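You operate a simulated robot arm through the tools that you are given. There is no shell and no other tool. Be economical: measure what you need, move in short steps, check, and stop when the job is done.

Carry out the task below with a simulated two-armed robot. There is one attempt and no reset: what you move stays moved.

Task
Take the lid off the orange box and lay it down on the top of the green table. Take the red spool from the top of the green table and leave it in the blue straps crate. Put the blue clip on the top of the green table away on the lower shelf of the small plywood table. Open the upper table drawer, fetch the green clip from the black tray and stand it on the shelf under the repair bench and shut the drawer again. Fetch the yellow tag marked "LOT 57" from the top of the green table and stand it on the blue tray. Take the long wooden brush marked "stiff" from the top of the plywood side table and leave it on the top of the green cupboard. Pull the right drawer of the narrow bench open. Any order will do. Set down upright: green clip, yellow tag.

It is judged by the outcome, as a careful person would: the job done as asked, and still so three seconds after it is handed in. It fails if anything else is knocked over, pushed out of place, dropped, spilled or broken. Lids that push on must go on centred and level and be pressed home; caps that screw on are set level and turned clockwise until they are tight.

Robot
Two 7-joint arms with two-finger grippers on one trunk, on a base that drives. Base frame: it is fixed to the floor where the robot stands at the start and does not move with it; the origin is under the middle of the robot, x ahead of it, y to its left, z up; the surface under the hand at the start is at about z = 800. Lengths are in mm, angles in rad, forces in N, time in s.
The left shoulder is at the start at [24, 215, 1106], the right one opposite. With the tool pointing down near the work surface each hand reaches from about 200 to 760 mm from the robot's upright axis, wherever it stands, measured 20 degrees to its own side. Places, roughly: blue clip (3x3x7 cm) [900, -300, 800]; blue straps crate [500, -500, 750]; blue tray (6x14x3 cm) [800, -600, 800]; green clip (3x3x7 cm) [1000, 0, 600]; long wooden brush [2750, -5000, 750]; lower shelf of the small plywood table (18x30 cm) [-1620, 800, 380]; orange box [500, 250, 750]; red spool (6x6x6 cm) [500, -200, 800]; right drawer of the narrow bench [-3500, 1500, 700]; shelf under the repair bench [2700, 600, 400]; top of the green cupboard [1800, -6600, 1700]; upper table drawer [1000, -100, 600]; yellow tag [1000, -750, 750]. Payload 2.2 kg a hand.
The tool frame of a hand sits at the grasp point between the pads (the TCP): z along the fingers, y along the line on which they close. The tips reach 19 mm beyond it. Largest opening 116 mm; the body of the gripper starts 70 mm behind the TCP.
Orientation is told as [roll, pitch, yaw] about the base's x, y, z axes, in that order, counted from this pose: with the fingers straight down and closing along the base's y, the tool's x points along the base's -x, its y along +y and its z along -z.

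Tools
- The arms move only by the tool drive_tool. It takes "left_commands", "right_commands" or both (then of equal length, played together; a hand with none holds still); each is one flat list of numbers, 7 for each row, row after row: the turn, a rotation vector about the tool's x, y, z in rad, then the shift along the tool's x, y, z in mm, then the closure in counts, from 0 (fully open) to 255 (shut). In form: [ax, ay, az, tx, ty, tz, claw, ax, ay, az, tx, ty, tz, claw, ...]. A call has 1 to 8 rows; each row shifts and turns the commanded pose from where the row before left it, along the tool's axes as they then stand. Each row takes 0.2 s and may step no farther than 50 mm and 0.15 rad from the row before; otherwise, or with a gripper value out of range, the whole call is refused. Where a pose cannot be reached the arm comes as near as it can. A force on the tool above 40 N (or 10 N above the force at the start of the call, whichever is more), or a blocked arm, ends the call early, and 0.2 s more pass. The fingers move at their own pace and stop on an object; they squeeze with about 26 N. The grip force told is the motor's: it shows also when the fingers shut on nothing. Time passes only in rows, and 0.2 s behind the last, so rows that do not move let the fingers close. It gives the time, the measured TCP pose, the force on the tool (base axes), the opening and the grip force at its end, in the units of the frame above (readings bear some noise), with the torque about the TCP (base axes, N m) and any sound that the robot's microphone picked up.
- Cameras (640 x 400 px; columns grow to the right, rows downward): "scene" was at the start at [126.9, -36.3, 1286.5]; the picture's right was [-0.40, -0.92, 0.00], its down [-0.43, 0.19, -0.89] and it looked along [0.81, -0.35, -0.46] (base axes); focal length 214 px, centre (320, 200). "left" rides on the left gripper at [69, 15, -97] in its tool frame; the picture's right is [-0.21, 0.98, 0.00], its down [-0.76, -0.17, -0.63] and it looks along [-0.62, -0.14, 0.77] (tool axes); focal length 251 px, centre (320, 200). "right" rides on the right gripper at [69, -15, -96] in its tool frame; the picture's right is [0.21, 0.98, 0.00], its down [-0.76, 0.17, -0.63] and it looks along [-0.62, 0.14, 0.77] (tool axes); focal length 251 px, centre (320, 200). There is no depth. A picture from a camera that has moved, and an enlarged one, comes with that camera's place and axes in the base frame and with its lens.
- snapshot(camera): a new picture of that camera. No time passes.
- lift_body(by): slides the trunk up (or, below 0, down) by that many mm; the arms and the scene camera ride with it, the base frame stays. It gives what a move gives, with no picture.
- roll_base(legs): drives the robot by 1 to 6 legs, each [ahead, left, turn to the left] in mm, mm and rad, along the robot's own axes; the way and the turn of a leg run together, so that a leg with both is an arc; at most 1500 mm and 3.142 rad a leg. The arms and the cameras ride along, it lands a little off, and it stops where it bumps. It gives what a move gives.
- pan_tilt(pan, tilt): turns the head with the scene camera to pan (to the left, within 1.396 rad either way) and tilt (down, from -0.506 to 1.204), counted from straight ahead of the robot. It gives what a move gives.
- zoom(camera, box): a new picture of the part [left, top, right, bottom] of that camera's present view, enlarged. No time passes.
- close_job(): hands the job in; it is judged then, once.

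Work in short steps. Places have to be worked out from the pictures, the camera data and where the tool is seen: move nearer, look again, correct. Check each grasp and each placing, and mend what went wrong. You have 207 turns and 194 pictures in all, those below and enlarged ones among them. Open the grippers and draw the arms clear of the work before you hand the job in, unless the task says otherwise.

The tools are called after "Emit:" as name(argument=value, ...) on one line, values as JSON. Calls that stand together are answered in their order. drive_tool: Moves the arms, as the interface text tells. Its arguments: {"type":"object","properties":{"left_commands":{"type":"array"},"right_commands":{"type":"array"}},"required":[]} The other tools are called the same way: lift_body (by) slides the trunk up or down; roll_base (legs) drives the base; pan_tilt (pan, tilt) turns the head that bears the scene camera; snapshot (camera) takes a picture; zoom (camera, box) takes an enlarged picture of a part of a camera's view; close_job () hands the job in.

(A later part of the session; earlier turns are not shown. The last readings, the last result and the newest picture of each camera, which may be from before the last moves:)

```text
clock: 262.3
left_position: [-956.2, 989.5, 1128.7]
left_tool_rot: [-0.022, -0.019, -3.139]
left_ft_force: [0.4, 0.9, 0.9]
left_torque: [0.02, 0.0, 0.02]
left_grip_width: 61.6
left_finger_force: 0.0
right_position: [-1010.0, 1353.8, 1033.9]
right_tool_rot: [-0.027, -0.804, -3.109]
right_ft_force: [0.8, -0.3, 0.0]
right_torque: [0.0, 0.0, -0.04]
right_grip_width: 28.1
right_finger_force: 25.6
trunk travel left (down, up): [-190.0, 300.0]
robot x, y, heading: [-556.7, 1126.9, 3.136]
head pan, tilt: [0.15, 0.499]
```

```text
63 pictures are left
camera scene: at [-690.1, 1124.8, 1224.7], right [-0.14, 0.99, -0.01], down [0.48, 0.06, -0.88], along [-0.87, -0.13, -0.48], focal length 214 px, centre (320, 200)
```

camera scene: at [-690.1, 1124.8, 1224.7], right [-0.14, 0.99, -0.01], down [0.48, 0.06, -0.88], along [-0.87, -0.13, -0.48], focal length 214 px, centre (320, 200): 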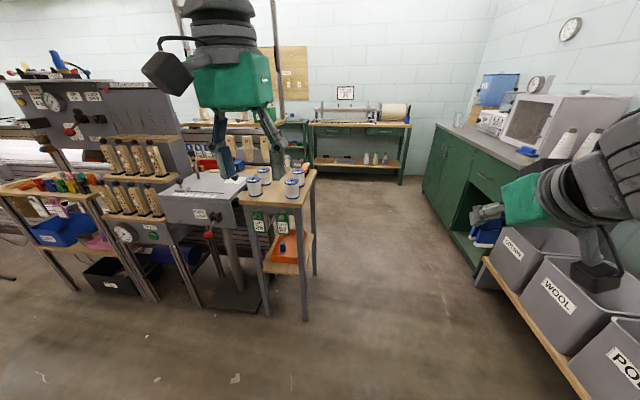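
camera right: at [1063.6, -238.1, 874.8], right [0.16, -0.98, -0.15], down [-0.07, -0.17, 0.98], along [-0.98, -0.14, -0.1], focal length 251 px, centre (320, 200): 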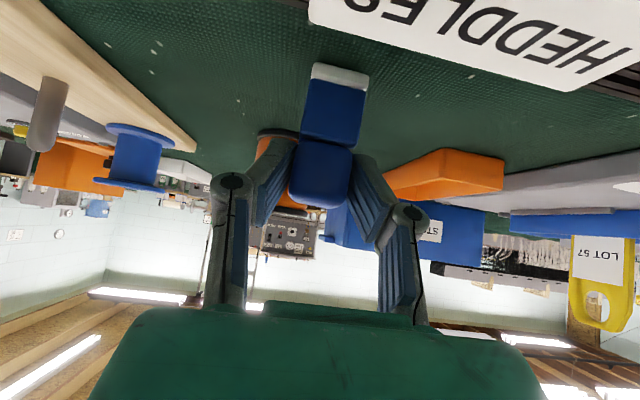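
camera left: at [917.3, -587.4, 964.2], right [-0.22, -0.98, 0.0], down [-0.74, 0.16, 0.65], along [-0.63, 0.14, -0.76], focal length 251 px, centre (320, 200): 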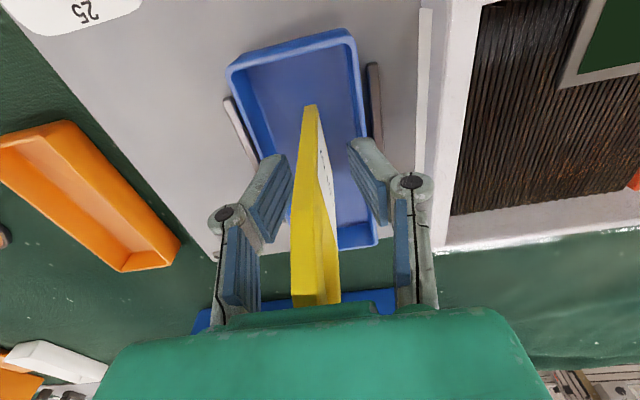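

The small plywood table is ahead-left with spools on top and a lower shelf. I enlarge it.

Emit:
zoom(camera="scene", box=[160, 140, 360, 340])

```text
2.00 times, centred on (260, 240) of scene
camera zoom: at [-690.1, 1124.8, 1224.7], right [-0.14, 0.99, -0.01], down [0.48, 0.06, -0.88], along [-0.87, -0.13, -0.48], focal length 429 px, centre (440, 120)
```

zoom: 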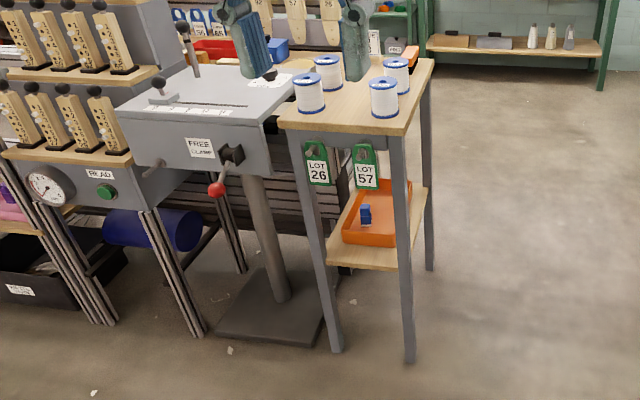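

The plywood table spans x −1436…−1776, y 694…911, top z≈790, with a free strip about 55 mm deep on the shelf in front of the orange tray. I'll line up in front of it, tuck the left arm and lower down.

Emit:
roll_base(legs=[[0, 440, 0.005]])

Emit:
drive_tool(left_commands=[0, 0, 0, 20, 0, 0, 120, 0, 0, 0, 20, 0, 0, 120, 0, 0, 0, 20, 0, 0, 120, 0, 0, 0, 0, 0, 0, 120, 0, 0, 0, 0, 0, 0, 120], right_commands=[0, 0, 0, 0, 30, 0, 255, 0, 0, 0, 0, 30, 0, 255, 0, 0, 0, 0, 30, 0, 255, 0, 0, 0, 0, 30, 0, 255, 0, 0, 0, 0, 0, 0, 255])

Emit:
lift_body(by=-185)

Emit:
drive_tool(right_commands=[0, 0, 0, 31, 0, 30, 255, 0, 0, 0, 31, 0, 30, 255, 0, 0, 0, 31, 0, 30, 255, 0, 0, 0, 31, 0, 30, 255, 0, 0, 0, 31, 0, 30, 255, 0, 0, 0, 31, 0, 30, 255, 0, 0, 0, 31, 0, 30, 255, 0, 0, 0, 31, 0, 30, 255])

Emit:
snapshot(camera="right")

Emit:
snapshot(camera="scene")

```text
clock: 265.0
left_position: [-954.3, 519.0, 1125.8]
left_tool_rot: [-0.039, -0.02, -3.129]
left_ft_force: [0.3, -2.3, -0.7]
left_torque: [0.14, 0.01, 0.01]
left_grip_width: 61.4
left_finger_force: 0.1
right_position: [-1012.5, 885.4, 1038.8]
right_tool_rot: [-0.052, -0.804, -3.077]
right_ft_force: [0.4, -1.7, -0.2]
right_torque: [0.09, -0.03, -0.07]
right_grip_width: 28.2
right_finger_force: 25.8
trunk travel left (down, up): [-190.0, 300.0]
robot x, y, heading: [-555.9, 673.1, -3.132]
head pan, tilt: [0.15, 0.499]
```

```text
clock: 266.4
left_position: [-891.3, 545.7, 1127.8]
left_tool_rot: [-0.022, -0.024, -3.13]
left_ft_force: [1.4, -0.3, -0.1]
left_torque: [0.04, 0.02, 0.04]
left_grip_width: 61.5
left_finger_force: 0.1
right_position: [-1006.8, 788.0, 1033.3]
right_tool_rot: [-0.026, -0.806, -3.1]
right_ft_force: [0.2, -0.3, -0.5]
right_torque: [-0.01, 0.02, -0.04]
right_grip_width: 28.1
right_finger_force: 25.9
trunk travel left (down, up): [-190.0, 300.0]
robot x, y, heading: [-561.5, 677.5, -3.134]
head pan, tilt: [0.15, 0.499]
stopped in row 5 (left hand): the arm was blocked; the commanded pose is now the measured one
```

```text
clock: 268.4
left_position: [-890.5, 558.7, 944.2]
left_tool_rot: [-0.009, -0.025, -3.131]
left_ft_force: [0.0, 1.3, 1.4]
left_torque: [-0.04, 0.0, -0.01]
left_grip_width: 61.4
left_finger_force: 0.1
right_position: [-1006.8, 801.4, 847.6]
right_tool_rot: [-0.011, -0.806, -3.114]
right_ft_force: [-0.4, 0.3, -0.9]
right_torque: [-0.04, -0.01, 0.05]
right_grip_width: 27.9
right_finger_force: 26.4
trunk travel left (down, up): [-5.0, 485.0]
robot x, y, heading: [-557.9, 687.8, -3.134]
head pan, tilt: [0.15, 0.499]
```

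```text
clock: 270.2
left_position: [-891.0, 552.9, 944.6]
left_tool_rot: [-0.012, -0.026, -3.13]
left_ft_force: [-0.7, 0.0, -0.2]
left_torque: [0.04, 0.01, 0.0]
left_grip_width: 61.2
left_finger_force: 0.1
right_position: [-1009.3, 802.3, 502.5]
right_tool_rot: [-0.016, -0.806, -3.108]
right_ft_force: [-0.8, 0.4, 0.3]
right_torque: [0.01, -0.05, 0.0]
right_grip_width: 28.1
right_finger_force: 25.9
trunk travel left (down, up): [-5.0, 485.0]
robot x, y, heading: [-557.2, 683.4, -3.132]
head pan, tilt: [0.15, 0.499]
```

```text
61 pictures are left
camera right: at [-892.7, 818.3, 517.9], right [0.17, -0.97, -0.17], down [-0.06, -0.18, 0.98], along [-0.98, -0.16, -0.09], focal length 251 px, centre (320, 200)
```

right: 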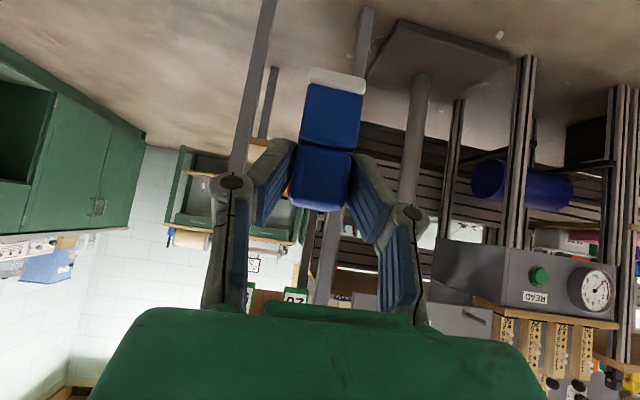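

```text
60 pictures are left
camera scene: at [-690.4, 675.2, 1039.6], right [-0.15, 0.99, -0.01], down [0.48, 0.07, -0.88], along [-0.87, -0.14, -0.48], focal length 214 px, centre (320, 200)
```

scene: 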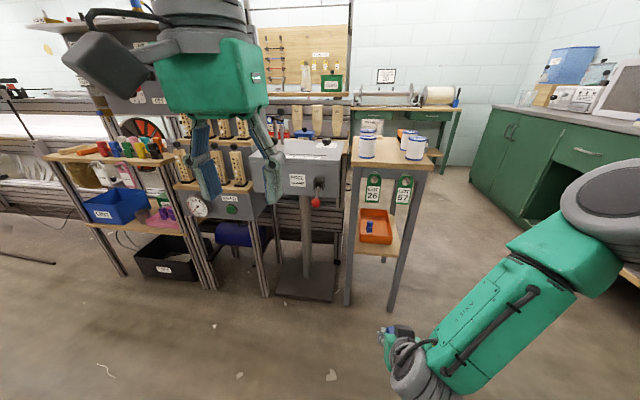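

Right hand is low and facing the shelf. I enlarge the shelf to find the free strip.

Emit:
zoom(camera="scene", box=[330, 140, 450, 320])

```text
2.22 times, centred on (390, 230) of scene
camera zoom: at [-690.4, 675.2, 1039.6], right [-0.15, 0.99, -0.01], down [0.48, 0.07, -0.88], along [-0.87, -0.14, -0.48], focal length 477 px, centre (164, 133)
```

zoom: 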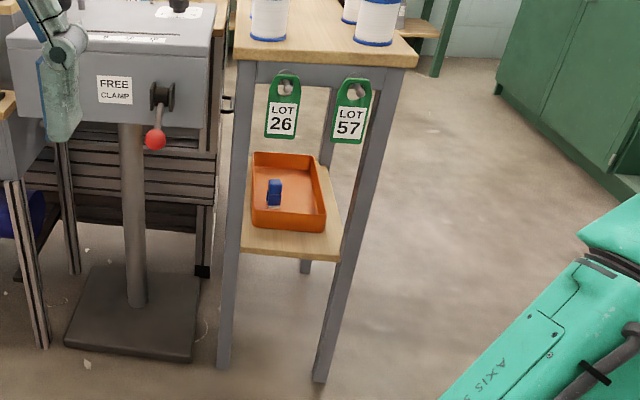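

Free strip: x −1421…−1493, y 714…895, so I aim for [−1457, 804]. I raise the left hand a bit for clearance and drive ahead in two stages.

Emit:
drive_tool(left_commands=[0, 0, 0, 0, 0, -35, 120, 0, 0, 0, 0, 0, -35, 120])

Emit:
roll_base(legs=[[330, 0, -0.008]])

Emit:
snapshot(camera="right")

Emit:
snapshot(camera="scene")

```text
clock: 270.9
left_position: [-890.2, 555.0, 1013.5]
left_tool_rot: [-0.009, -0.025, -3.129]
left_ft_force: [0.3, -0.4, -0.1]
left_torque: [-0.05, 0.01, -0.02]
left_grip_width: 61.5
left_finger_force: 0.1
right_position: [-1008.8, 802.2, 502.9]
right_tool_rot: [-0.013, -0.805, -3.109]
right_ft_force: [-0.1, 1.3, -0.9]
right_torque: [0.01, 0.01, 0.03]
right_grip_width: 27.9
right_finger_force: 26.0
trunk travel left (down, up): [-5.0, 485.0]
robot x, y, heading: [-559.8, 687.2, -3.133]
head pan, tilt: [0.15, 0.499]
```

```text
clock: 273.0
left_position: [-1214.0, 551.1, 1013.1]
left_tool_rot: [-0.015, -0.024, -3.137]
left_ft_force: [-0.7, 0.5, -0.6]
left_torque: [-0.03, 0.0, -0.01]
left_grip_width: 61.2
left_finger_force: 0.1
right_position: [-1332.4, 802.8, 503.5]
right_tool_rot: [-0.022, -0.805, -3.114]
right_ft_force: [-0.2, 0.2, -0.6]
right_torque: [-0.03, 0.01, 0.01]
right_grip_width: 28.0
right_finger_force: 25.9
trunk travel left (down, up): [-5.0, 485.0]
robot x, y, heading: [-883.5, 682.9, 3.139]
head pan, tilt: [0.15, 0.499]
```

```text
58 pictures are left
camera right: at [-1214.9, 818.6, 518.9], right [0.16, -0.97, -0.17], down [-0.07, -0.18, 0.98], along [-0.98, -0.15, -0.09], focal length 251 px, centre (320, 200)
```

right: 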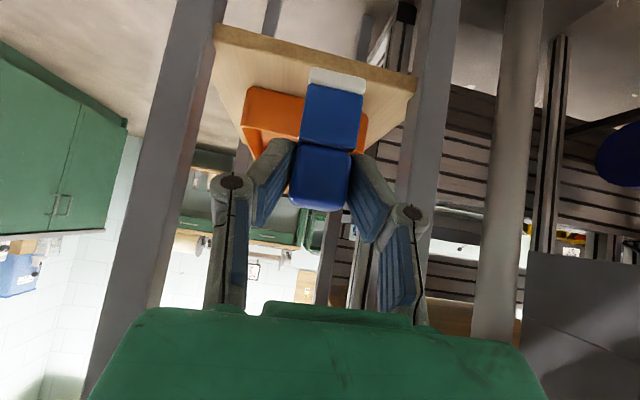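

```text
57 pictures are left
camera scene: at [-1013.6, 669.9, 1039.6], right [-0.15, 0.99, 0.0], down [0.48, 0.07, -0.88], along [-0.87, -0.13, -0.48], focal length 214 px, centre (320, 200)
```

scene: 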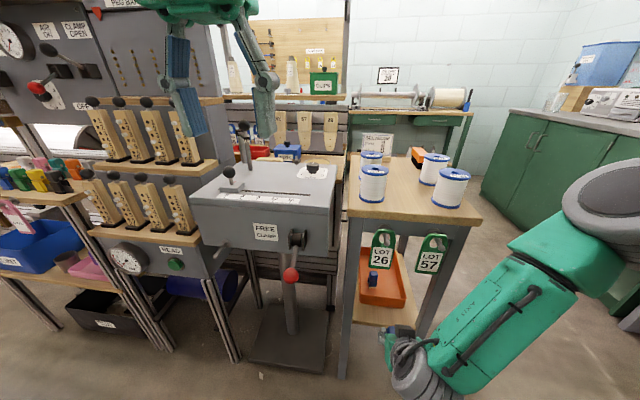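

Centred between the front legs. I advance the remaining 122 mm.

Emit:
roll_base(legs=[[122, 0, 0]])

Emit:
snapshot(camera="right")

Emit:
zoom(camera="scene", box=[320, 180, 520, 400])

```text
clock: 274.2
left_position: [-1320.9, 555.4, 1019.5]
left_tool_rot: [-0.013, -0.039, -3.137]
left_ft_force: [-0.9, 0.4, -1.0]
left_torque: [0.01, 0.0, 0.0]
left_grip_width: 61.3
left_finger_force: 0.1
right_position: [-1438.5, 805.1, 505.5]
right_tool_rot: [-0.018, -0.803, -3.107]
right_ft_force: [-0.6, -0.4, -0.8]
right_torque: [-0.01, 0.0, -0.02]
right_grip_width: 28.0
right_finger_force: 26.2
trunk travel left (down, up): [-5.0, 485.0]
robot x, y, heading: [-1000.7, 681.5, 3.139]
head pan, tilt: [0.15, 0.499]
```

```text
56 pictures are left
camera right: at [-1320.3, 822.4, 521.6], right [0.17, -0.97, -0.17], down [-0.07, -0.18, 0.98], along [-0.98, -0.16, -0.09], focal length 251 px, centre (320, 200)
```

right: 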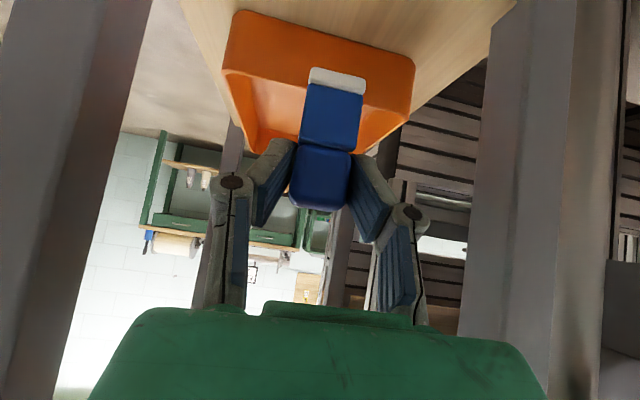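

```text
1.82 times, centred on (420, 290) of scene
camera zoom: at [-1119.0, 676.1, 1041.2], right [-0.15, 0.99, 0.0], down [0.46, 0.07, -0.88], along [-0.87, -0.13, -0.47], focal length 390 px, centre (138, 36)
```

zoom: 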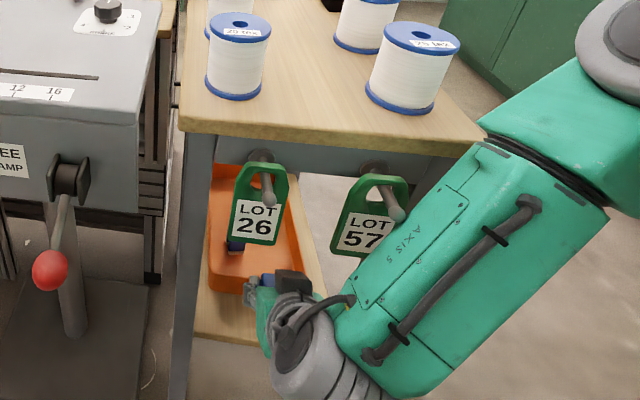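

The robot pitched slightly and stopped 15 mm short, so the forearm is touching the table front. I back off right away and re-position so the arm comes straight from the shoulder.

Emit:
roll_base(legs=[[-200, 0, 0], [0, 105, 0]])

Emit:
drive_tool(right_commands=[0, 0, 0, 0, -36, 0, 255, 0, 0, 0, 0, -36, 0, 255, 0, 0, 0, 0, -34, 0, 255, 0, 0, 0, 0, 0, 0, 255, 0, 0, 0, 0, 0, 0, 255])

Emit:
snapshot(camera="right")

Emit:
snapshot(camera="scene")

```text
clock: 276.6
left_position: [-1127.8, 479.9, 1017.4]
left_tool_rot: [0.01, -0.026, -3.14]
left_ft_force: [0.0, 1.0, 0.0]
left_torque: [-0.19, 0.0, -0.03]
left_grip_width: 61.3
left_finger_force: 0.1
right_position: [-1237.0, 720.1, 497.5]
right_tool_rot: [0.011, -0.791, -3.129]
right_ft_force: [0.4, 1.2, -0.4]
right_torque: [-0.1, 0.02, 0.15]
right_grip_width: 28.2
right_finger_force: 25.9
trunk travel left (down, up): [-5.0, 485.0]
robot x, y, heading: [-797.8, 584.7, 3.139]
head pan, tilt: [0.15, 0.499]
```

```text
clock: 277.8
left_position: [-1125.9, 449.8, 1014.5]
left_tool_rot: [-0.019, -0.028, -3.14]
left_ft_force: [-0.4, -0.3, 0.3]
left_torque: [-0.04, -0.01, -0.01]
left_grip_width: 61.4
left_finger_force: 0.2
right_position: [-1238.8, 788.2, 505.1]
right_tool_rot: [-0.035, -0.792, -3.099]
right_ft_force: [0.8, 0.3, -1.0]
right_torque: [0.0, -0.01, 0.0]
right_grip_width: 28.3
right_finger_force: 26.1
right hand out of reach, approached as far as the arm can: row 3
trunk travel left (down, up): [-5.0, 485.0]
robot x, y, heading: [-800.5, 588.3, 3.136]
head pan, tilt: [0.15, 0.499]
```

```text
54 pictures are left
camera right: at [-1122.2, 805.4, 522.8], right [0.17, -0.97, -0.18], down [-0.08, -0.19, 0.98], along [-0.98, -0.15, -0.11], focal length 251 px, centre (320, 200)
```

right: 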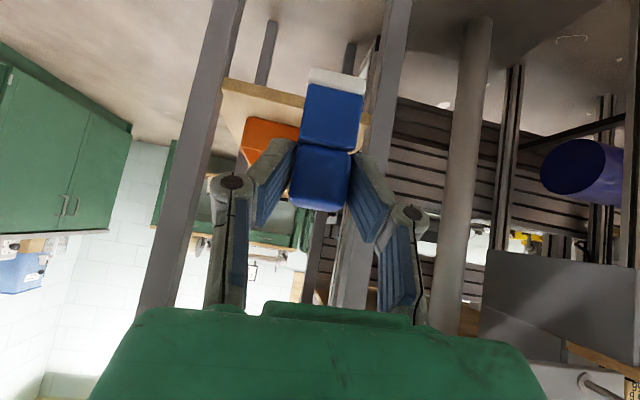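

```text
53 pictures are left
camera scene: at [-928.6, 562.2, 1039.4], right [-0.15, 0.99, 0.01], down [0.48, 0.08, -0.88], along [-0.87, -0.12, -0.48], focal length 214 px, centre (320, 200)
```

scene: 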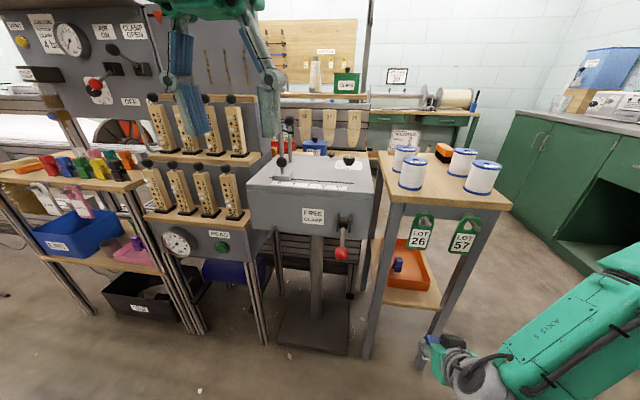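

The arm was too folded (elbow out). At the bench it worked with about 610 mm forward reach, so I back the base 170 mm and extend the arm instead.

Emit:
roll_base(legs=[[-170, 0, 0]])

Emit:
drive_tool(right_commands=[0, 0, 0, -30, -2, 30.5, 255, 0, 0, 0, -30, -2, 30.5, 255, 0, 0, 0, -30, -2, 30.5, 255, 0, 0, 0, -30, -2, 30.5, 255, 0, 0, 0, 0, 0, 0, 255, 0, 0, 0, 0, 0, 0, 255, 0, 0, 0, 0, 0, 0, 255, 0, 0, 0, 0, 0, 0, 255])

Emit:
snapshot(camera="scene")

```text
clock: 279.3
left_position: [-955.6, 439.1, 1013.8]
left_tool_rot: [-0.031, -0.03, -3.142]
left_ft_force: [-0.2, -0.7, 0.0]
left_torque: [0.06, 0.02, 0.01]
left_grip_width: 61.4
left_finger_force: 0.1
right_position: [-1070.4, 781.9, 508.0]
right_tool_rot: [-0.045, -0.795, -3.091]
right_ft_force: [0.1, -0.8, -0.5]
right_torque: [0.01, -0.01, 0.0]
right_grip_width: 28.1
right_finger_force: 25.8
trunk travel left (down, up): [-5.0, 485.0]
robot x, y, heading: [-629.6, 582.4, 3.135]
head pan, tilt: [0.15, 0.499]
```

```text
clock: 281.1
left_position: [-954.3, 467.9, 1017.3]
left_tool_rot: [-0.004, -0.03, 3.139]
left_ft_force: [0.3, 0.2, 0.5]
left_torque: [-0.11, 0.01, 0.03]
left_grip_width: 61.5
left_finger_force: 0.0
right_position: [-1238.9, 803.3, 503.6]
right_tool_rot: [-0.011, -0.793, -3.12]
right_ft_force: [-0.2, 0.8, -0.1]
right_torque: [-0.05, 0.02, 0.06]
right_grip_width: 27.9
right_finger_force: 25.9
trunk travel left (down, up): [-5.0, 485.0]
robot x, y, heading: [-627.1, 587.9, 3.136]
head pan, tilt: [0.15, 0.499]
```

```text
52 pictures are left
camera scene: at [-759.9, 586.7, 1039.7], right [-0.14, 0.99, -0.01], down [0.48, 0.06, -0.88], along [-0.87, -0.13, -0.48], focal length 214 px, centre (320, 200)
```

scene: 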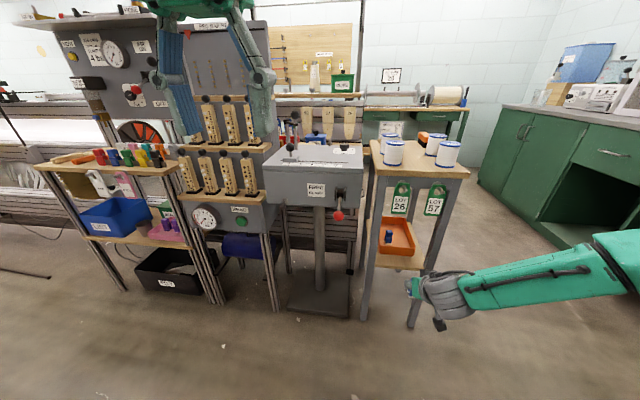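

The forearm now swings in low from the right. I'll raise the hand back up to reset the elbow, then come down again from a stretched position.

Emit:
drive_tool(right_commands=[0, 0, 0, -31, 0, -31, 255, 0, 0, 0, -31, 0, -31, 255, 0, 0, 0, -31, 0, -31, 255, 0, 0, 0, -31, 0, -31, 255, 0, 0, 0, -31, 0, -31, 255, 0, 0, 0, -31, 0, -31, 255, 0, 0, 0, -31, 0, -31, 255, 0, 0, 0, -31, 0, -31, 255])

Emit:
lift_body(by=200)

Emit:
snapshot(camera="scene")

```text
clock: 282.9
left_position: [-953.5, 447.0, 1016.3]
left_tool_rot: [-0.019, -0.033, -3.141]
left_ft_force: [0.2, -0.1, 0.7]
left_torque: [0.03, 0.01, -0.01]
left_grip_width: 61.6
left_finger_force: 0.0
right_position: [-1235.2, 781.8, 859.1]
right_tool_rot: [-0.031, -0.798, -3.1]
right_ft_force: [1.2, -0.2, -0.2]
right_torque: [0.03, 0.02, -0.07]
right_grip_width: 28.0
right_finger_force: 26.3
trunk travel left (down, up): [-5.0, 485.0]
robot x, y, heading: [-628.4, 577.0, 3.134]
head pan, tilt: [0.15, 0.499]
```

```text
clock: 285.1
left_position: [-955.5, 454.4, 1216.2]
left_tool_rot: [-0.014, -0.03, 3.141]
left_ft_force: [0.5, -0.1, 0.3]
left_torque: [-0.06, 0.0, -0.02]
left_grip_width: 61.0
left_finger_force: 0.0
right_position: [-1237.6, 788.6, 1055.0]
right_tool_rot: [-0.022, -0.795, -3.109]
right_ft_force: [0.8, 0.3, -0.4]
right_torque: [-0.07, 0.0, 0.02]
right_grip_width: 28.2
right_finger_force: 26.0
trunk travel left (down, up): [-205.0, 285.0]
robot x, y, heading: [-627.8, 581.9, 3.135]
head pan, tilt: [0.15, 0.499]
```

```text
51 pictures are left
camera scene: at [-760.1, 573.2, 1239.6], right [-0.14, 0.99, 0.0], down [0.48, 0.07, -0.88], along [-0.87, -0.13, -0.48], focal length 214 px, centre (320, 200)
```

scene: 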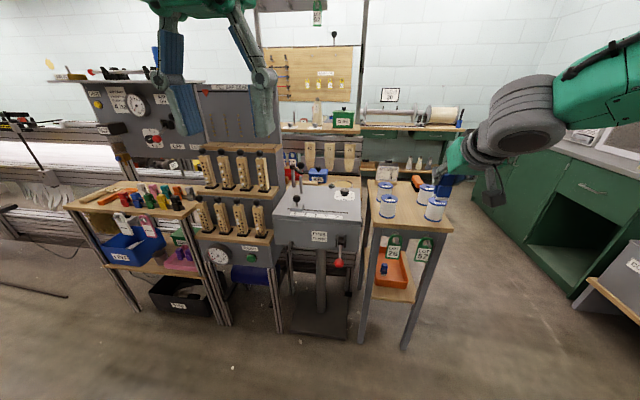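

The elbow stays out in its null-space. I un-lean the hand at this stretched position to bring the elbow up, then lean again.

Emit:
drive_tool(right_commands=[0, 0.132, 0, 0, 0, 0, 255, 0, 0.132, 0, 0, 0, 0, 255, 0, 0.132, 0, 0, 0, 0, 255, 0, 0.132, 0, 0, 0, 0, 255, 0, 0.132, 0, 0, 0, 0, 255, 0, 0.132, 0, 0, 0, 0, 255])

Emit:
snapshot(camera="scene")

```text
clock: 286.4
left_position: [-955.5, 452.7, 1216.1]
left_tool_rot: [-0.015, -0.031, 3.141]
left_ft_force: [-0.5, 0.1, -0.1]
left_torque: [0.01, -0.03, 0.0]
left_grip_width: 61.4
left_finger_force: 0.1
right_position: [-1237.5, 786.0, 1054.8]
right_tool_rot: [-0.016, -0.001, -3.123]
right_ft_force: [-0.3, -0.4, -0.2]
right_torque: [-0.01, 0.02, -0.01]
right_grip_width: 27.8
right_finger_force: 25.8
trunk travel left (down, up): [-205.0, 285.0]
robot x, y, heading: [-627.9, 581.1, 3.139]
head pan, tilt: [0.15, 0.499]
```

```text
50 pictures are left
camera scene: at [-761.8, 571.0, 1239.4], right [-0.14, 0.99, 0.0], down [0.48, 0.07, -0.88], along [-0.87, -0.13, -0.48], focal length 214 px, centre (320, 200)
```

scene: 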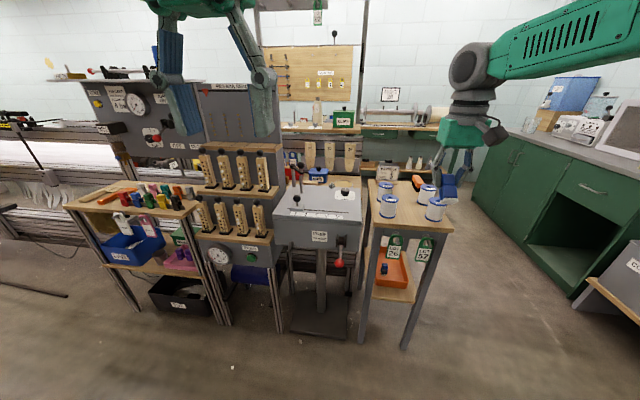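

I'll keep the shoulder high so the arm stays nearly straight on the way down (little elbow freedom). I raise the trunk, lean again, and lower step by step.

Emit:
lift_body(by=45)

Emit:
drive_tool(right_commands=[0, -0.133, 0, 0, -3, 40, 255, 0, -0.133, 0, 0, -3, 40, 255, 0, -0.133, 0, 0, -3, 35, 255, 0, -0.133, 0, 10, -3, 35, 255, 0, -0.133, 0, 20, -3, 30, 255, 0, -0.133, 0, 30, 0, 30, 255, 0, 0, 0, 31, 0, 30, 255, 0, 0, 0, 31, 0, 30, 255])

Emit:
snapshot(camera="scene")

```text
clock: 287.3
left_position: [-955.9, 454.2, 1260.9]
left_tool_rot: [-0.013, -0.031, 3.142]
left_ft_force: [-1.0, 0.0, 0.6]
left_torque: [-0.02, -0.02, 0.0]
left_grip_width: 61.4
left_finger_force: 0.1
right_position: [-1237.8, 788.6, 1100.2]
right_tool_rot: [-0.019, -0.005, -3.124]
right_ft_force: [-0.7, 0.0, -0.3]
right_torque: [0.0, 0.01, 0.03]
right_grip_width: 28.1
right_finger_force: 26.0
trunk travel left (down, up): [-250.0, 240.0]
robot x, y, heading: [-628.3, 583.2, 3.131]
head pan, tilt: [0.15, 0.499]
```

```text
clock: 289.1
left_position: [-957.1, 454.7, 1261.4]
left_tool_rot: [-0.014, -0.028, 3.142]
left_ft_force: [-1.1, -0.2, -0.1]
left_torque: [0.01, -0.02, 0.02]
left_grip_width: 61.4
left_finger_force: 0.0
right_position: [-1251.0, 810.4, 783.1]
right_tool_rot: [-0.024, -0.802, -3.106]
right_ft_force: [0.2, -1.0, -0.3]
right_torque: [-0.01, -0.01, 0.04]
right_grip_width: 28.0
right_finger_force: 25.9
trunk travel left (down, up): [-250.0, 240.0]
robot x, y, heading: [-626.7, 582.9, 3.139]
head pan, tilt: [0.15, 0.499]
```

```text
49 pictures are left
camera scene: at [-762.2, 572.0, 1284.4], right [-0.14, 0.99, 0.0], down [0.48, 0.07, -0.88], along [-0.87, -0.13, -0.48], focal length 214 px, centre (320, 200)
```

scene: 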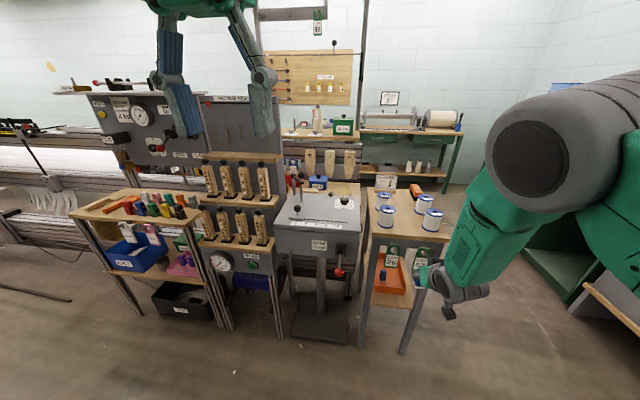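

The elbow is now up and behind. I continue lowering in front of the table.

Emit:
drive_tool(right_commands=[0, 0, 0, 30, 0, 29, 255, 0, 0, 0, 30, 0, 29, 255, 0, 0, 0, 30, 0, 29, 255, 0, 0, 0, 30, 0, 29, 255, 0, 0, 0, 30, 0, 29, 255, 0, 0, 0, 30, 0, 29, 255, 0, 0, 0, 20, 0, 19, 255])

Emit:
snapshot(camera="right")

Emit:
snapshot(camera="scene")

```text
clock: 290.7
left_position: [-954.2, 452.8, 1261.7]
left_tool_rot: [-0.013, -0.032, 3.142]
left_ft_force: [-0.6, -0.3, 0.2]
left_torque: [0.0, 0.03, -0.01]
left_grip_width: 61.5
left_finger_force: 0.0
right_position: [-1248.4, 813.6, 508.5]
right_tool_rot: [-0.026, -0.802, -3.106]
right_ft_force: [0.3, 0.4, -0.4]
right_torque: [0.03, 0.0, -0.01]
right_grip_width: 27.8
right_finger_force: 25.5
trunk travel left (down, up): [-250.0, 240.0]
robot x, y, heading: [-628.4, 581.2, 3.131]
head pan, tilt: [0.15, 0.499]
```

```text
48 pictures are left
camera right: at [-1131.3, 830.8, 524.0], right [0.17, -0.97, -0.17], down [-0.07, -0.18, 0.98], along [-0.98, -0.15, -0.1], focal length 251 px, centre (320, 200)
```

right: 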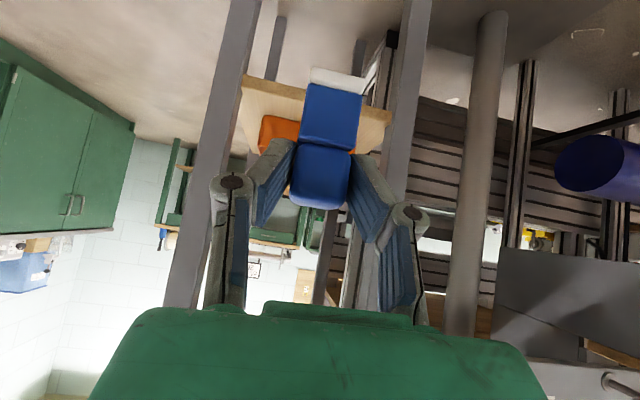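

```text
47 pictures are left
camera scene: at [-761.0, 571.6, 1284.6], right [-0.14, 0.99, 0.0], down [0.48, 0.07, -0.88], along [-0.87, -0.13, -0.48], focal length 214 px, centre (320, 200)
```

scene: 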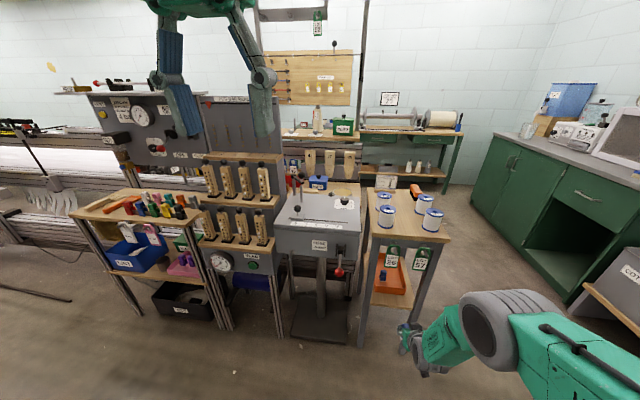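

Good posture now. I drive ahead, first 150 mm, then check.

Emit:
roll_base(legs=[[150, 0, 0.008]])

Emit:
snapshot(camera="right")

Emit:
snapshot(camera="scene")

```text
clock: 292.1
left_position: [-1105.8, 450.8, 1260.1]
left_tool_rot: [-0.016, -0.028, -3.132]
left_ft_force: [-0.1, -0.2, -0.5]
left_torque: [-0.01, -0.02, 0.0]
left_grip_width: 61.2
left_finger_force: 0.0
right_position: [-1400.6, 807.6, 507.7]
right_tool_rot: [-0.023, -0.802, -3.096]
right_ft_force: [-0.3, -0.1, -0.6]
right_torque: [0.0, 0.04, -0.03]
right_grip_width: 27.9
right_finger_force: 26.0
trunk travel left (down, up): [-250.0, 240.0]
robot x, y, heading: [-779.6, 586.0, -3.139]
head pan, tilt: [0.15, 0.499]
```

```text
46 pictures are left
camera right: at [-1284.3, 826.4, 524.0], right [0.17, -0.97, -0.17], down [-0.07, -0.18, 0.98], along [-0.98, -0.16, -0.1], focal length 251 px, centre (320, 200)
```

right: 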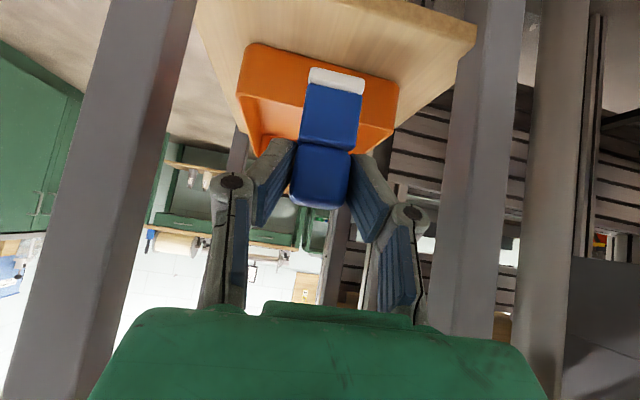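

```text
45 pictures are left
camera scene: at [-911.9, 570.3, 1284.6], right [-0.15, 0.99, 0.0], down [0.48, 0.07, -0.88], along [-0.87, -0.13, -0.48], focal length 214 px, centre (320, 200)
```

scene: 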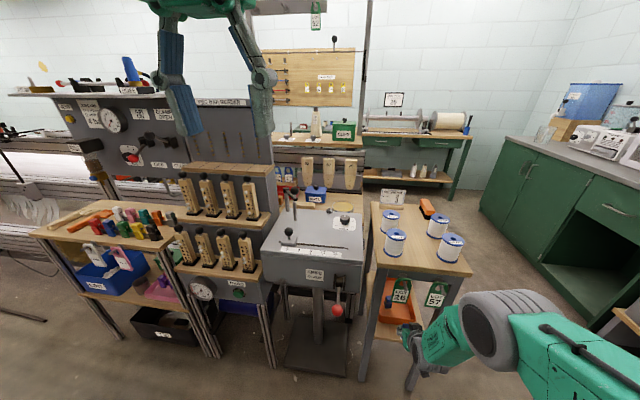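

Clear. The tray front is at x≈−1490 and the shelf edge at −1428; another 57 mm puts the clip in the middle of the strip.

Emit:
roll_base(legs=[[57, 0, 0]])

Emit:
drive_tool(right_commands=[0, 0, 0, 14, 0, 14, 255, 0, 0, 0, 14, 0, 14, 255, 0, 0, 0, 7, 0, 7, 255, 0, 0, 0, 0, 0, 0, 255])

Emit:
snapshot(camera="right")

```text
clock: 293.1
left_position: [-1162.8, 450.4, 1261.5]
left_tool_rot: [-0.017, -0.03, -3.132]
left_ft_force: [-1.0, 0.2, -0.2]
left_torque: [-0.03, -0.07, -0.02]
left_grip_width: 61.3
left_finger_force: 0.0
right_position: [-1457.2, 808.0, 508.5]
right_tool_rot: [-0.025, -0.802, -3.097]
right_ft_force: [0.5, 0.0, -0.6]
right_torque: [0.02, 0.02, 0.0]
right_grip_width: 27.8
right_finger_force: 26.1
trunk travel left (down, up): [-250.0, 240.0]
robot x, y, heading: [-837.3, 580.3, -3.137]
head pan, tilt: [0.15, 0.499]
```

```text
clock: 294.1
left_position: [-1158.1, 449.9, 1262.7]
left_tool_rot: [-0.016, -0.037, -3.135]
left_ft_force: [0.2, -0.1, -1.2]
left_torque: [0.02, 0.0, 0.02]
left_grip_width: 61.2
left_finger_force: 0.1
right_position: [-1457.8, 808.4, 459.3]
right_tool_rot: [-0.023, -0.802, -3.098]
right_ft_force: [-0.6, -0.1, -0.5]
right_torque: [-0.01, -0.03, -0.02]
right_grip_width: 28.0
right_finger_force: 26.4
trunk travel left (down, up): [-250.0, 240.0]
robot x, y, heading: [-837.4, 583.4, -3.134]
head pan, tilt: [0.15, 0.499]
```

```text
44 pictures are left
camera right: at [-1340.5, 826.4, 475.7], right [0.17, -0.97, -0.17], down [-0.06, -0.18, 0.98], along [-0.98, -0.16, -0.09], focal length 251 px, centre (320, 200)
```

right: 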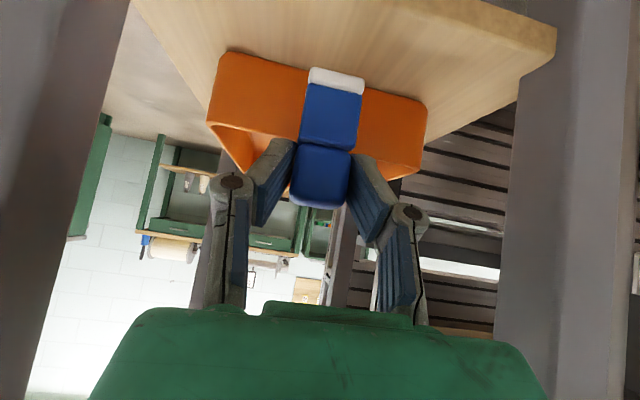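

About 20 mm above the shelf. I lower gently until contact.

Emit:
drive_tool(right_commands=[0, 0, 0, 5, 0, 5, 255, 0, 0, 0, 3, 0, 3, 255, 0, 0, 0, 2, 0, 2, 255, 0, 0, 0, 2, 0, 2, 255, 0, 0, 0, 0, 0, 0, 255])

Emit:
drive_tool(right_commands=[0, 0, 0, 2, 0, 2, 255, 0, 0, 0, 0, 0, 0, 255])

Emit:
drive_tool(right_commands=[0, 0, 0, 2, 0, 2, 255, 0, 0, 0, 0, 0, 0, 255])

Emit:
snapshot(camera="right")

```text
clock: 295.3
left_position: [-1157.5, 449.5, 1262.7]
left_tool_rot: [-0.016, -0.035, -3.132]
left_ft_force: [-0.3, -0.2, 0.0]
left_torque: [0.0, -0.02, 0.03]
left_grip_width: 61.1
left_finger_force: 0.1
right_position: [-1458.1, 809.5, 442.6]
right_tool_rot: [-0.023, -0.805, -3.099]
right_ft_force: [-0.9, 0.3, -0.8]
right_torque: [0.01, -0.03, -0.01]
right_grip_width: 28.2
right_finger_force: 26.2
trunk travel left (down, up): [-250.0, 240.0]
robot x, y, heading: [-839.3, 585.4, -3.144]
head pan, tilt: [0.15, 0.499]
```

```text
clock: 295.9
left_position: [-1156.9, 451.0, 1263.0]
left_tool_rot: [-0.016, -0.034, -3.134]
left_ft_force: [-0.1, 0.0, 1.1]
left_torque: [0.01, 0.0, 0.0]
left_grip_width: 61.1
left_finger_force: 0.1
right_position: [-1457.1, 809.4, 438.9]
right_tool_rot: [-0.024, -0.805, -3.098]
right_ft_force: [-0.2, -0.6, -0.4]
right_torque: [0.0, -0.01, -0.01]
right_grip_width: 27.9
right_finger_force: 25.8
trunk travel left (down, up): [-250.0, 240.0]
robot x, y, heading: [-833.5, 585.8, -3.139]
head pan, tilt: [0.15, 0.499]
```

```text
clock: 296.5
left_position: [-1156.5, 450.4, 1263.0]
left_tool_rot: [-0.015, -0.034, -3.132]
left_ft_force: [0.3, 0.4, -0.2]
left_torque: [-0.02, -0.01, 0.04]
left_grip_width: 61.1
left_finger_force: 0.0
right_position: [-1457.6, 810.2, 436.2]
right_tool_rot: [-0.024, -0.805, -3.098]
right_ft_force: [0.2, 0.5, 0.7]
right_torque: [0.02, -0.01, 0.02]
right_grip_width: 28.0
right_finger_force: 26.0
trunk travel left (down, up): [-250.0, 240.0]
robot x, y, heading: [-837.5, 583.6, -3.14]
head pan, tilt: [0.15, 0.499]
```

```text
43 pictures are left
camera right: at [-1340.9, 827.4, 452.9], right [0.17, -0.97, -0.17], down [-0.06, -0.18, 0.98], along [-0.98, -0.16, -0.09], focal length 251 px, centre (320, 200)
```

right: 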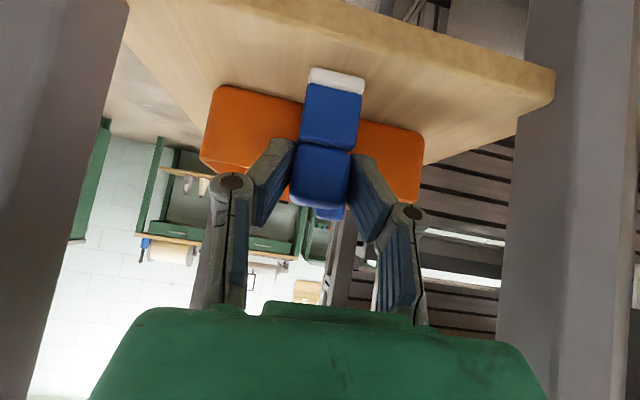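

Emit:
drive_tool(right_commands=[0, 0, 0, 2, 0, 2, 255, 0, 0, 0, 2, 0, 2, 255, 0, 0, 0, 0, 0, 0, 255])

Emit:
drive_tool(right_commands=[0, 0, 0, 2, 0, 2, 255, 0, 0, 0, 0, 0, 0, 255])

```text
clock: 297.3
left_position: [-1155.8, 450.1, 1263.1]
left_tool_rot: [-0.015, -0.036, -3.134]
left_ft_force: [-0.3, 0.0, 0.2]
left_torque: [-0.04, -0.01, -0.01]
left_grip_width: 61.6
left_finger_force: 0.0
right_position: [-1460.7, 810.0, 434.1]
right_tool_rot: [-0.027, -0.81, -3.098]
right_ft_force: [-0.1, 0.9, 12.5]
right_torque: [-0.08, 0.01, -0.02]
right_grip_width: 28.2
right_finger_force: 25.9
trunk travel left (down, up): [-250.0, 240.0]
robot x, y, heading: [-834.3, 582.2, -3.136]
head pan, tilt: [0.15, 0.499]
```

```text
clock: 297.9
left_position: [-1155.8, 448.7, 1262.8]
left_tool_rot: [-0.016, -0.036, -3.133]
left_ft_force: [0.5, -0.3, -0.1]
left_torque: [0.03, 0.03, 0.0]
left_grip_width: 61.5
left_finger_force: 0.1
right_position: [-1460.8, 810.6, 432.0]
right_tool_rot: [-0.027, -0.811, -3.098]
right_ft_force: [-0.7, 2.8, 23.5]
right_torque: [0.02, 0.2, -0.04]
right_grip_width: 28.0
right_finger_force: 26.1
trunk travel left (down, up): [-250.0, 240.0]
robot x, y, heading: [-838.9, 584.4, -3.14]
head pan, tilt: [0.15, 0.499]
```

Contact at 23 N, so the clip is down. I ease, release and withdraw along the fingers.

Emit:
drive_tool(right_commands=[0, 0, 0, -1.5, 0, -1.5, 255, 0, 0, 0, 0, 0, 0, 150, 0, 0, 0, 0, 0, 0, 150, 0, 0, 0, 0, 0, -25, 150, 0, 0, 0, 0, 0, -35, 150])

Emit:
snapshot(camera="right")

```text
clock: 299.1
left_position: [-1155.9, 448.9, 1262.7]
left_tool_rot: [-0.016, -0.035, -3.134]
left_ft_force: [0.2, 0.6, -0.2]
left_torque: [0.0, 0.03, -0.01]
left_grip_width: 61.4
left_finger_force: 0.1
right_position: [-1415.8, 808.4, 475.9]
right_tool_rot: [-0.025, -0.808, -3.1]
right_ft_force: [0.2, 0.6, -0.3]
right_torque: [0.03, 0.01, 0.0]
right_grip_width: 48.0
right_finger_force: 0.0
trunk travel left (down, up): [-250.0, 240.0]
robot x, y, heading: [-834.2, 579.7, -3.139]
head pan, tilt: [0.15, 0.499]
```

```text
42 pictures are left
camera right: at [-1297.1, 826.2, 491.6], right [0.17, -0.97, -0.17], down [-0.06, -0.18, 0.98], along [-0.98, -0.16, -0.09], focal length 251 px, centre (320, 200)
```

right: 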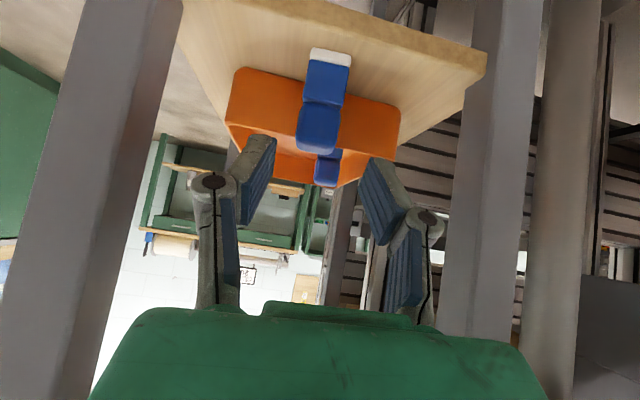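

The blue clip stands on the shelf. I back away, restore the right hand to fingers-down at height, and then drive toward the narrow bench at the far end.

Emit:
roll_base(legs=[[-330, 0, 0]])

Emit:
drive_tool(right_commands=[0, 0.134, 0, -20, 0, -35, 150, 0, 0.134, 0, -20, 0, -35, 150, 0, 0.134, 0, -20, 0, -40, 150, 0, 0.134, 0, -10, 0, -45, 150, 0, 0.134, 0, -5, 0, -45, 150, 0, 0.134, 0, 0, 0, -48, 150, 0, 0, 0, 0, 0, -48, 150, 0, 0, 0, 0, 0, -48, 150])

Emit:
drive_tool(right_commands=[0, 0, 0, 25, 0, -40, 120, 0, 0, 0, 25, 0, -40, 120, 0, 0, 0, 25, 0, -40, 120, 0, 0, 0, 25, 0, -40, 120], left_commands=[0, 0, 0, -10, 0, 40, 120, 0, 0, 0, -10, 0, 40, 120, 0, 0, 0, -10, 0, 40, 120, 0, 0, 0, -10, 0, 40, 120])

Emit:
roll_base(legs=[[0, -830, 0], [1200, 0, 0], [900, 0, 0]])

Emit:
pan_tilt(pan=-0.05, tilt=0.55)

Emit:
snapshot(camera="scene")

```text
clock: 301.2
left_position: [-828.2, 451.3, 1262.3]
left_tool_rot: [-0.015, -0.035, -3.136]
left_ft_force: [-0.4, -0.1, -0.3]
left_torque: [0.01, -0.03, 0.01]
left_grip_width: 61.1
left_finger_force: 0.0
right_position: [-1082.7, 812.5, 475.5]
right_tool_rot: [-0.024, -0.807, -3.099]
right_ft_force: [-0.2, -0.4, -0.3]
right_torque: [0.0, 0.0, 0.0]
right_grip_width: 47.9
right_finger_force: 0.0
trunk travel left (down, up): [-250.0, 240.0]
robot x, y, heading: [-504.6, 583.5, 3.141]
head pan, tilt: [0.15, 0.499]
```

```text
clock: 303.0
left_position: [-822.9, 451.2, 1264.2]
left_tool_rot: [-0.017, -0.039, -3.136]
left_ft_force: [0.2, 0.0, -0.3]
left_torque: [-0.01, 0.05, 0.0]
left_grip_width: 61.5
left_finger_force: 0.2
right_position: [-1036.8, 807.0, 831.7]
right_tool_rot: [-0.016, -0.003, -3.12]
right_ft_force: [0.6, -0.7, -0.2]
right_torque: [-0.01, 0.0, 0.03]
right_grip_width: 47.9
right_finger_force: 0.1
trunk travel left (down, up): [-250.0, 240.0]
robot x, y, heading: [-506.8, 584.3, 3.141]
head pan, tilt: [0.15, 0.499]
```

```text
clock: 304.0
left_position: [-868.4, 455.8, 1106.2]
left_tool_rot: [-0.015, -0.037, -3.136]
left_ft_force: [0.9, 0.3, -0.4]
left_torque: [-0.01, -0.03, 0.0]
left_grip_width: 61.4
left_finger_force: 0.0
right_position: [-935.7, 809.9, 994.4]
right_tool_rot: [-0.015, -0.003, -3.119]
right_ft_force: [-0.2, 0.5, 0.4]
right_torque: [0.0, -0.05, -0.01]
right_grip_width: 61.4
right_finger_force: 0.0
trunk travel left (down, up): [-250.0, 240.0]
robot x, y, heading: [-507.6, 582.3, 3.14]
head pan, tilt: [0.15, 0.499]
```

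```text
clock: 318.6
left_position: [-2982.3, 1286.4, 1106.6]
left_tool_rot: [-0.011, -0.036, -3.117]
left_ft_force: [-0.9, 0.2, -0.3]
left_torque: [0.01, -0.01, 0.0]
left_grip_width: 61.3
left_finger_force: 0.0
right_position: [-3057.4, 1636.7, 992.0]
right_tool_rot: [-0.015, -0.004, -3.097]
right_ft_force: [0.0, -0.5, 0.3]
right_torque: [-0.01, -0.02, 0.01]
right_grip_width: 61.3
right_finger_force: 0.2
trunk travel left (down, up): [-250.0, 240.0]
robot x, y, heading: [-2616.2, 1418.8, -3.125]
head pan, tilt: [0.15, 0.499]
```

```text
clock: 319.3
left_position: [-2980.2, 1284.7, 1106.1]
left_tool_rot: [-0.014, -0.039, -3.117]
left_ft_force: [0.7, 0.1, 0.1]
left_torque: [-0.04, 0.01, -0.02]
left_grip_width: 61.3
left_finger_force: 0.1
right_position: [-3054.5, 1636.4, 994.1]
right_tool_rot: [-0.016, -0.004, -3.1]
right_ft_force: [0.2, 0.0, -0.3]
right_torque: [0.02, 0.01, 0.0]
right_grip_width: 61.4
right_finger_force: 0.0
trunk travel left (down, up): [-250.0, 240.0]
robot x, y, heading: [-2621.4, 1419.1, -3.13]
head pan, tilt: [-0.051, 0.55]
```

```text
41 pictures are left
camera scene: at [-2752.0, 1424.1, 1280.1], right [0.03, 1.0, 0.0], down [0.52, -0.02, -0.85], along [-0.85, 0.03, -0.53], focal length 214 px, centre (320, 200)
```

scene: 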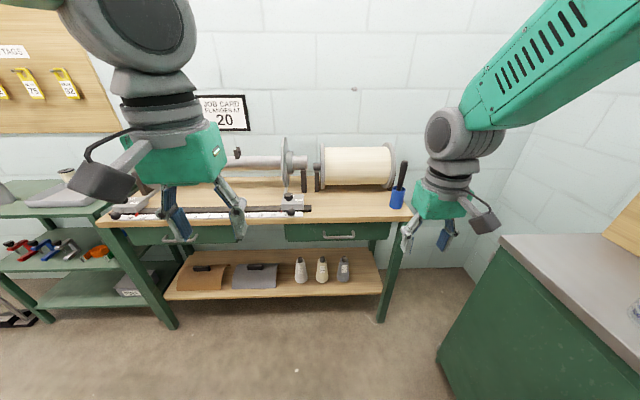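

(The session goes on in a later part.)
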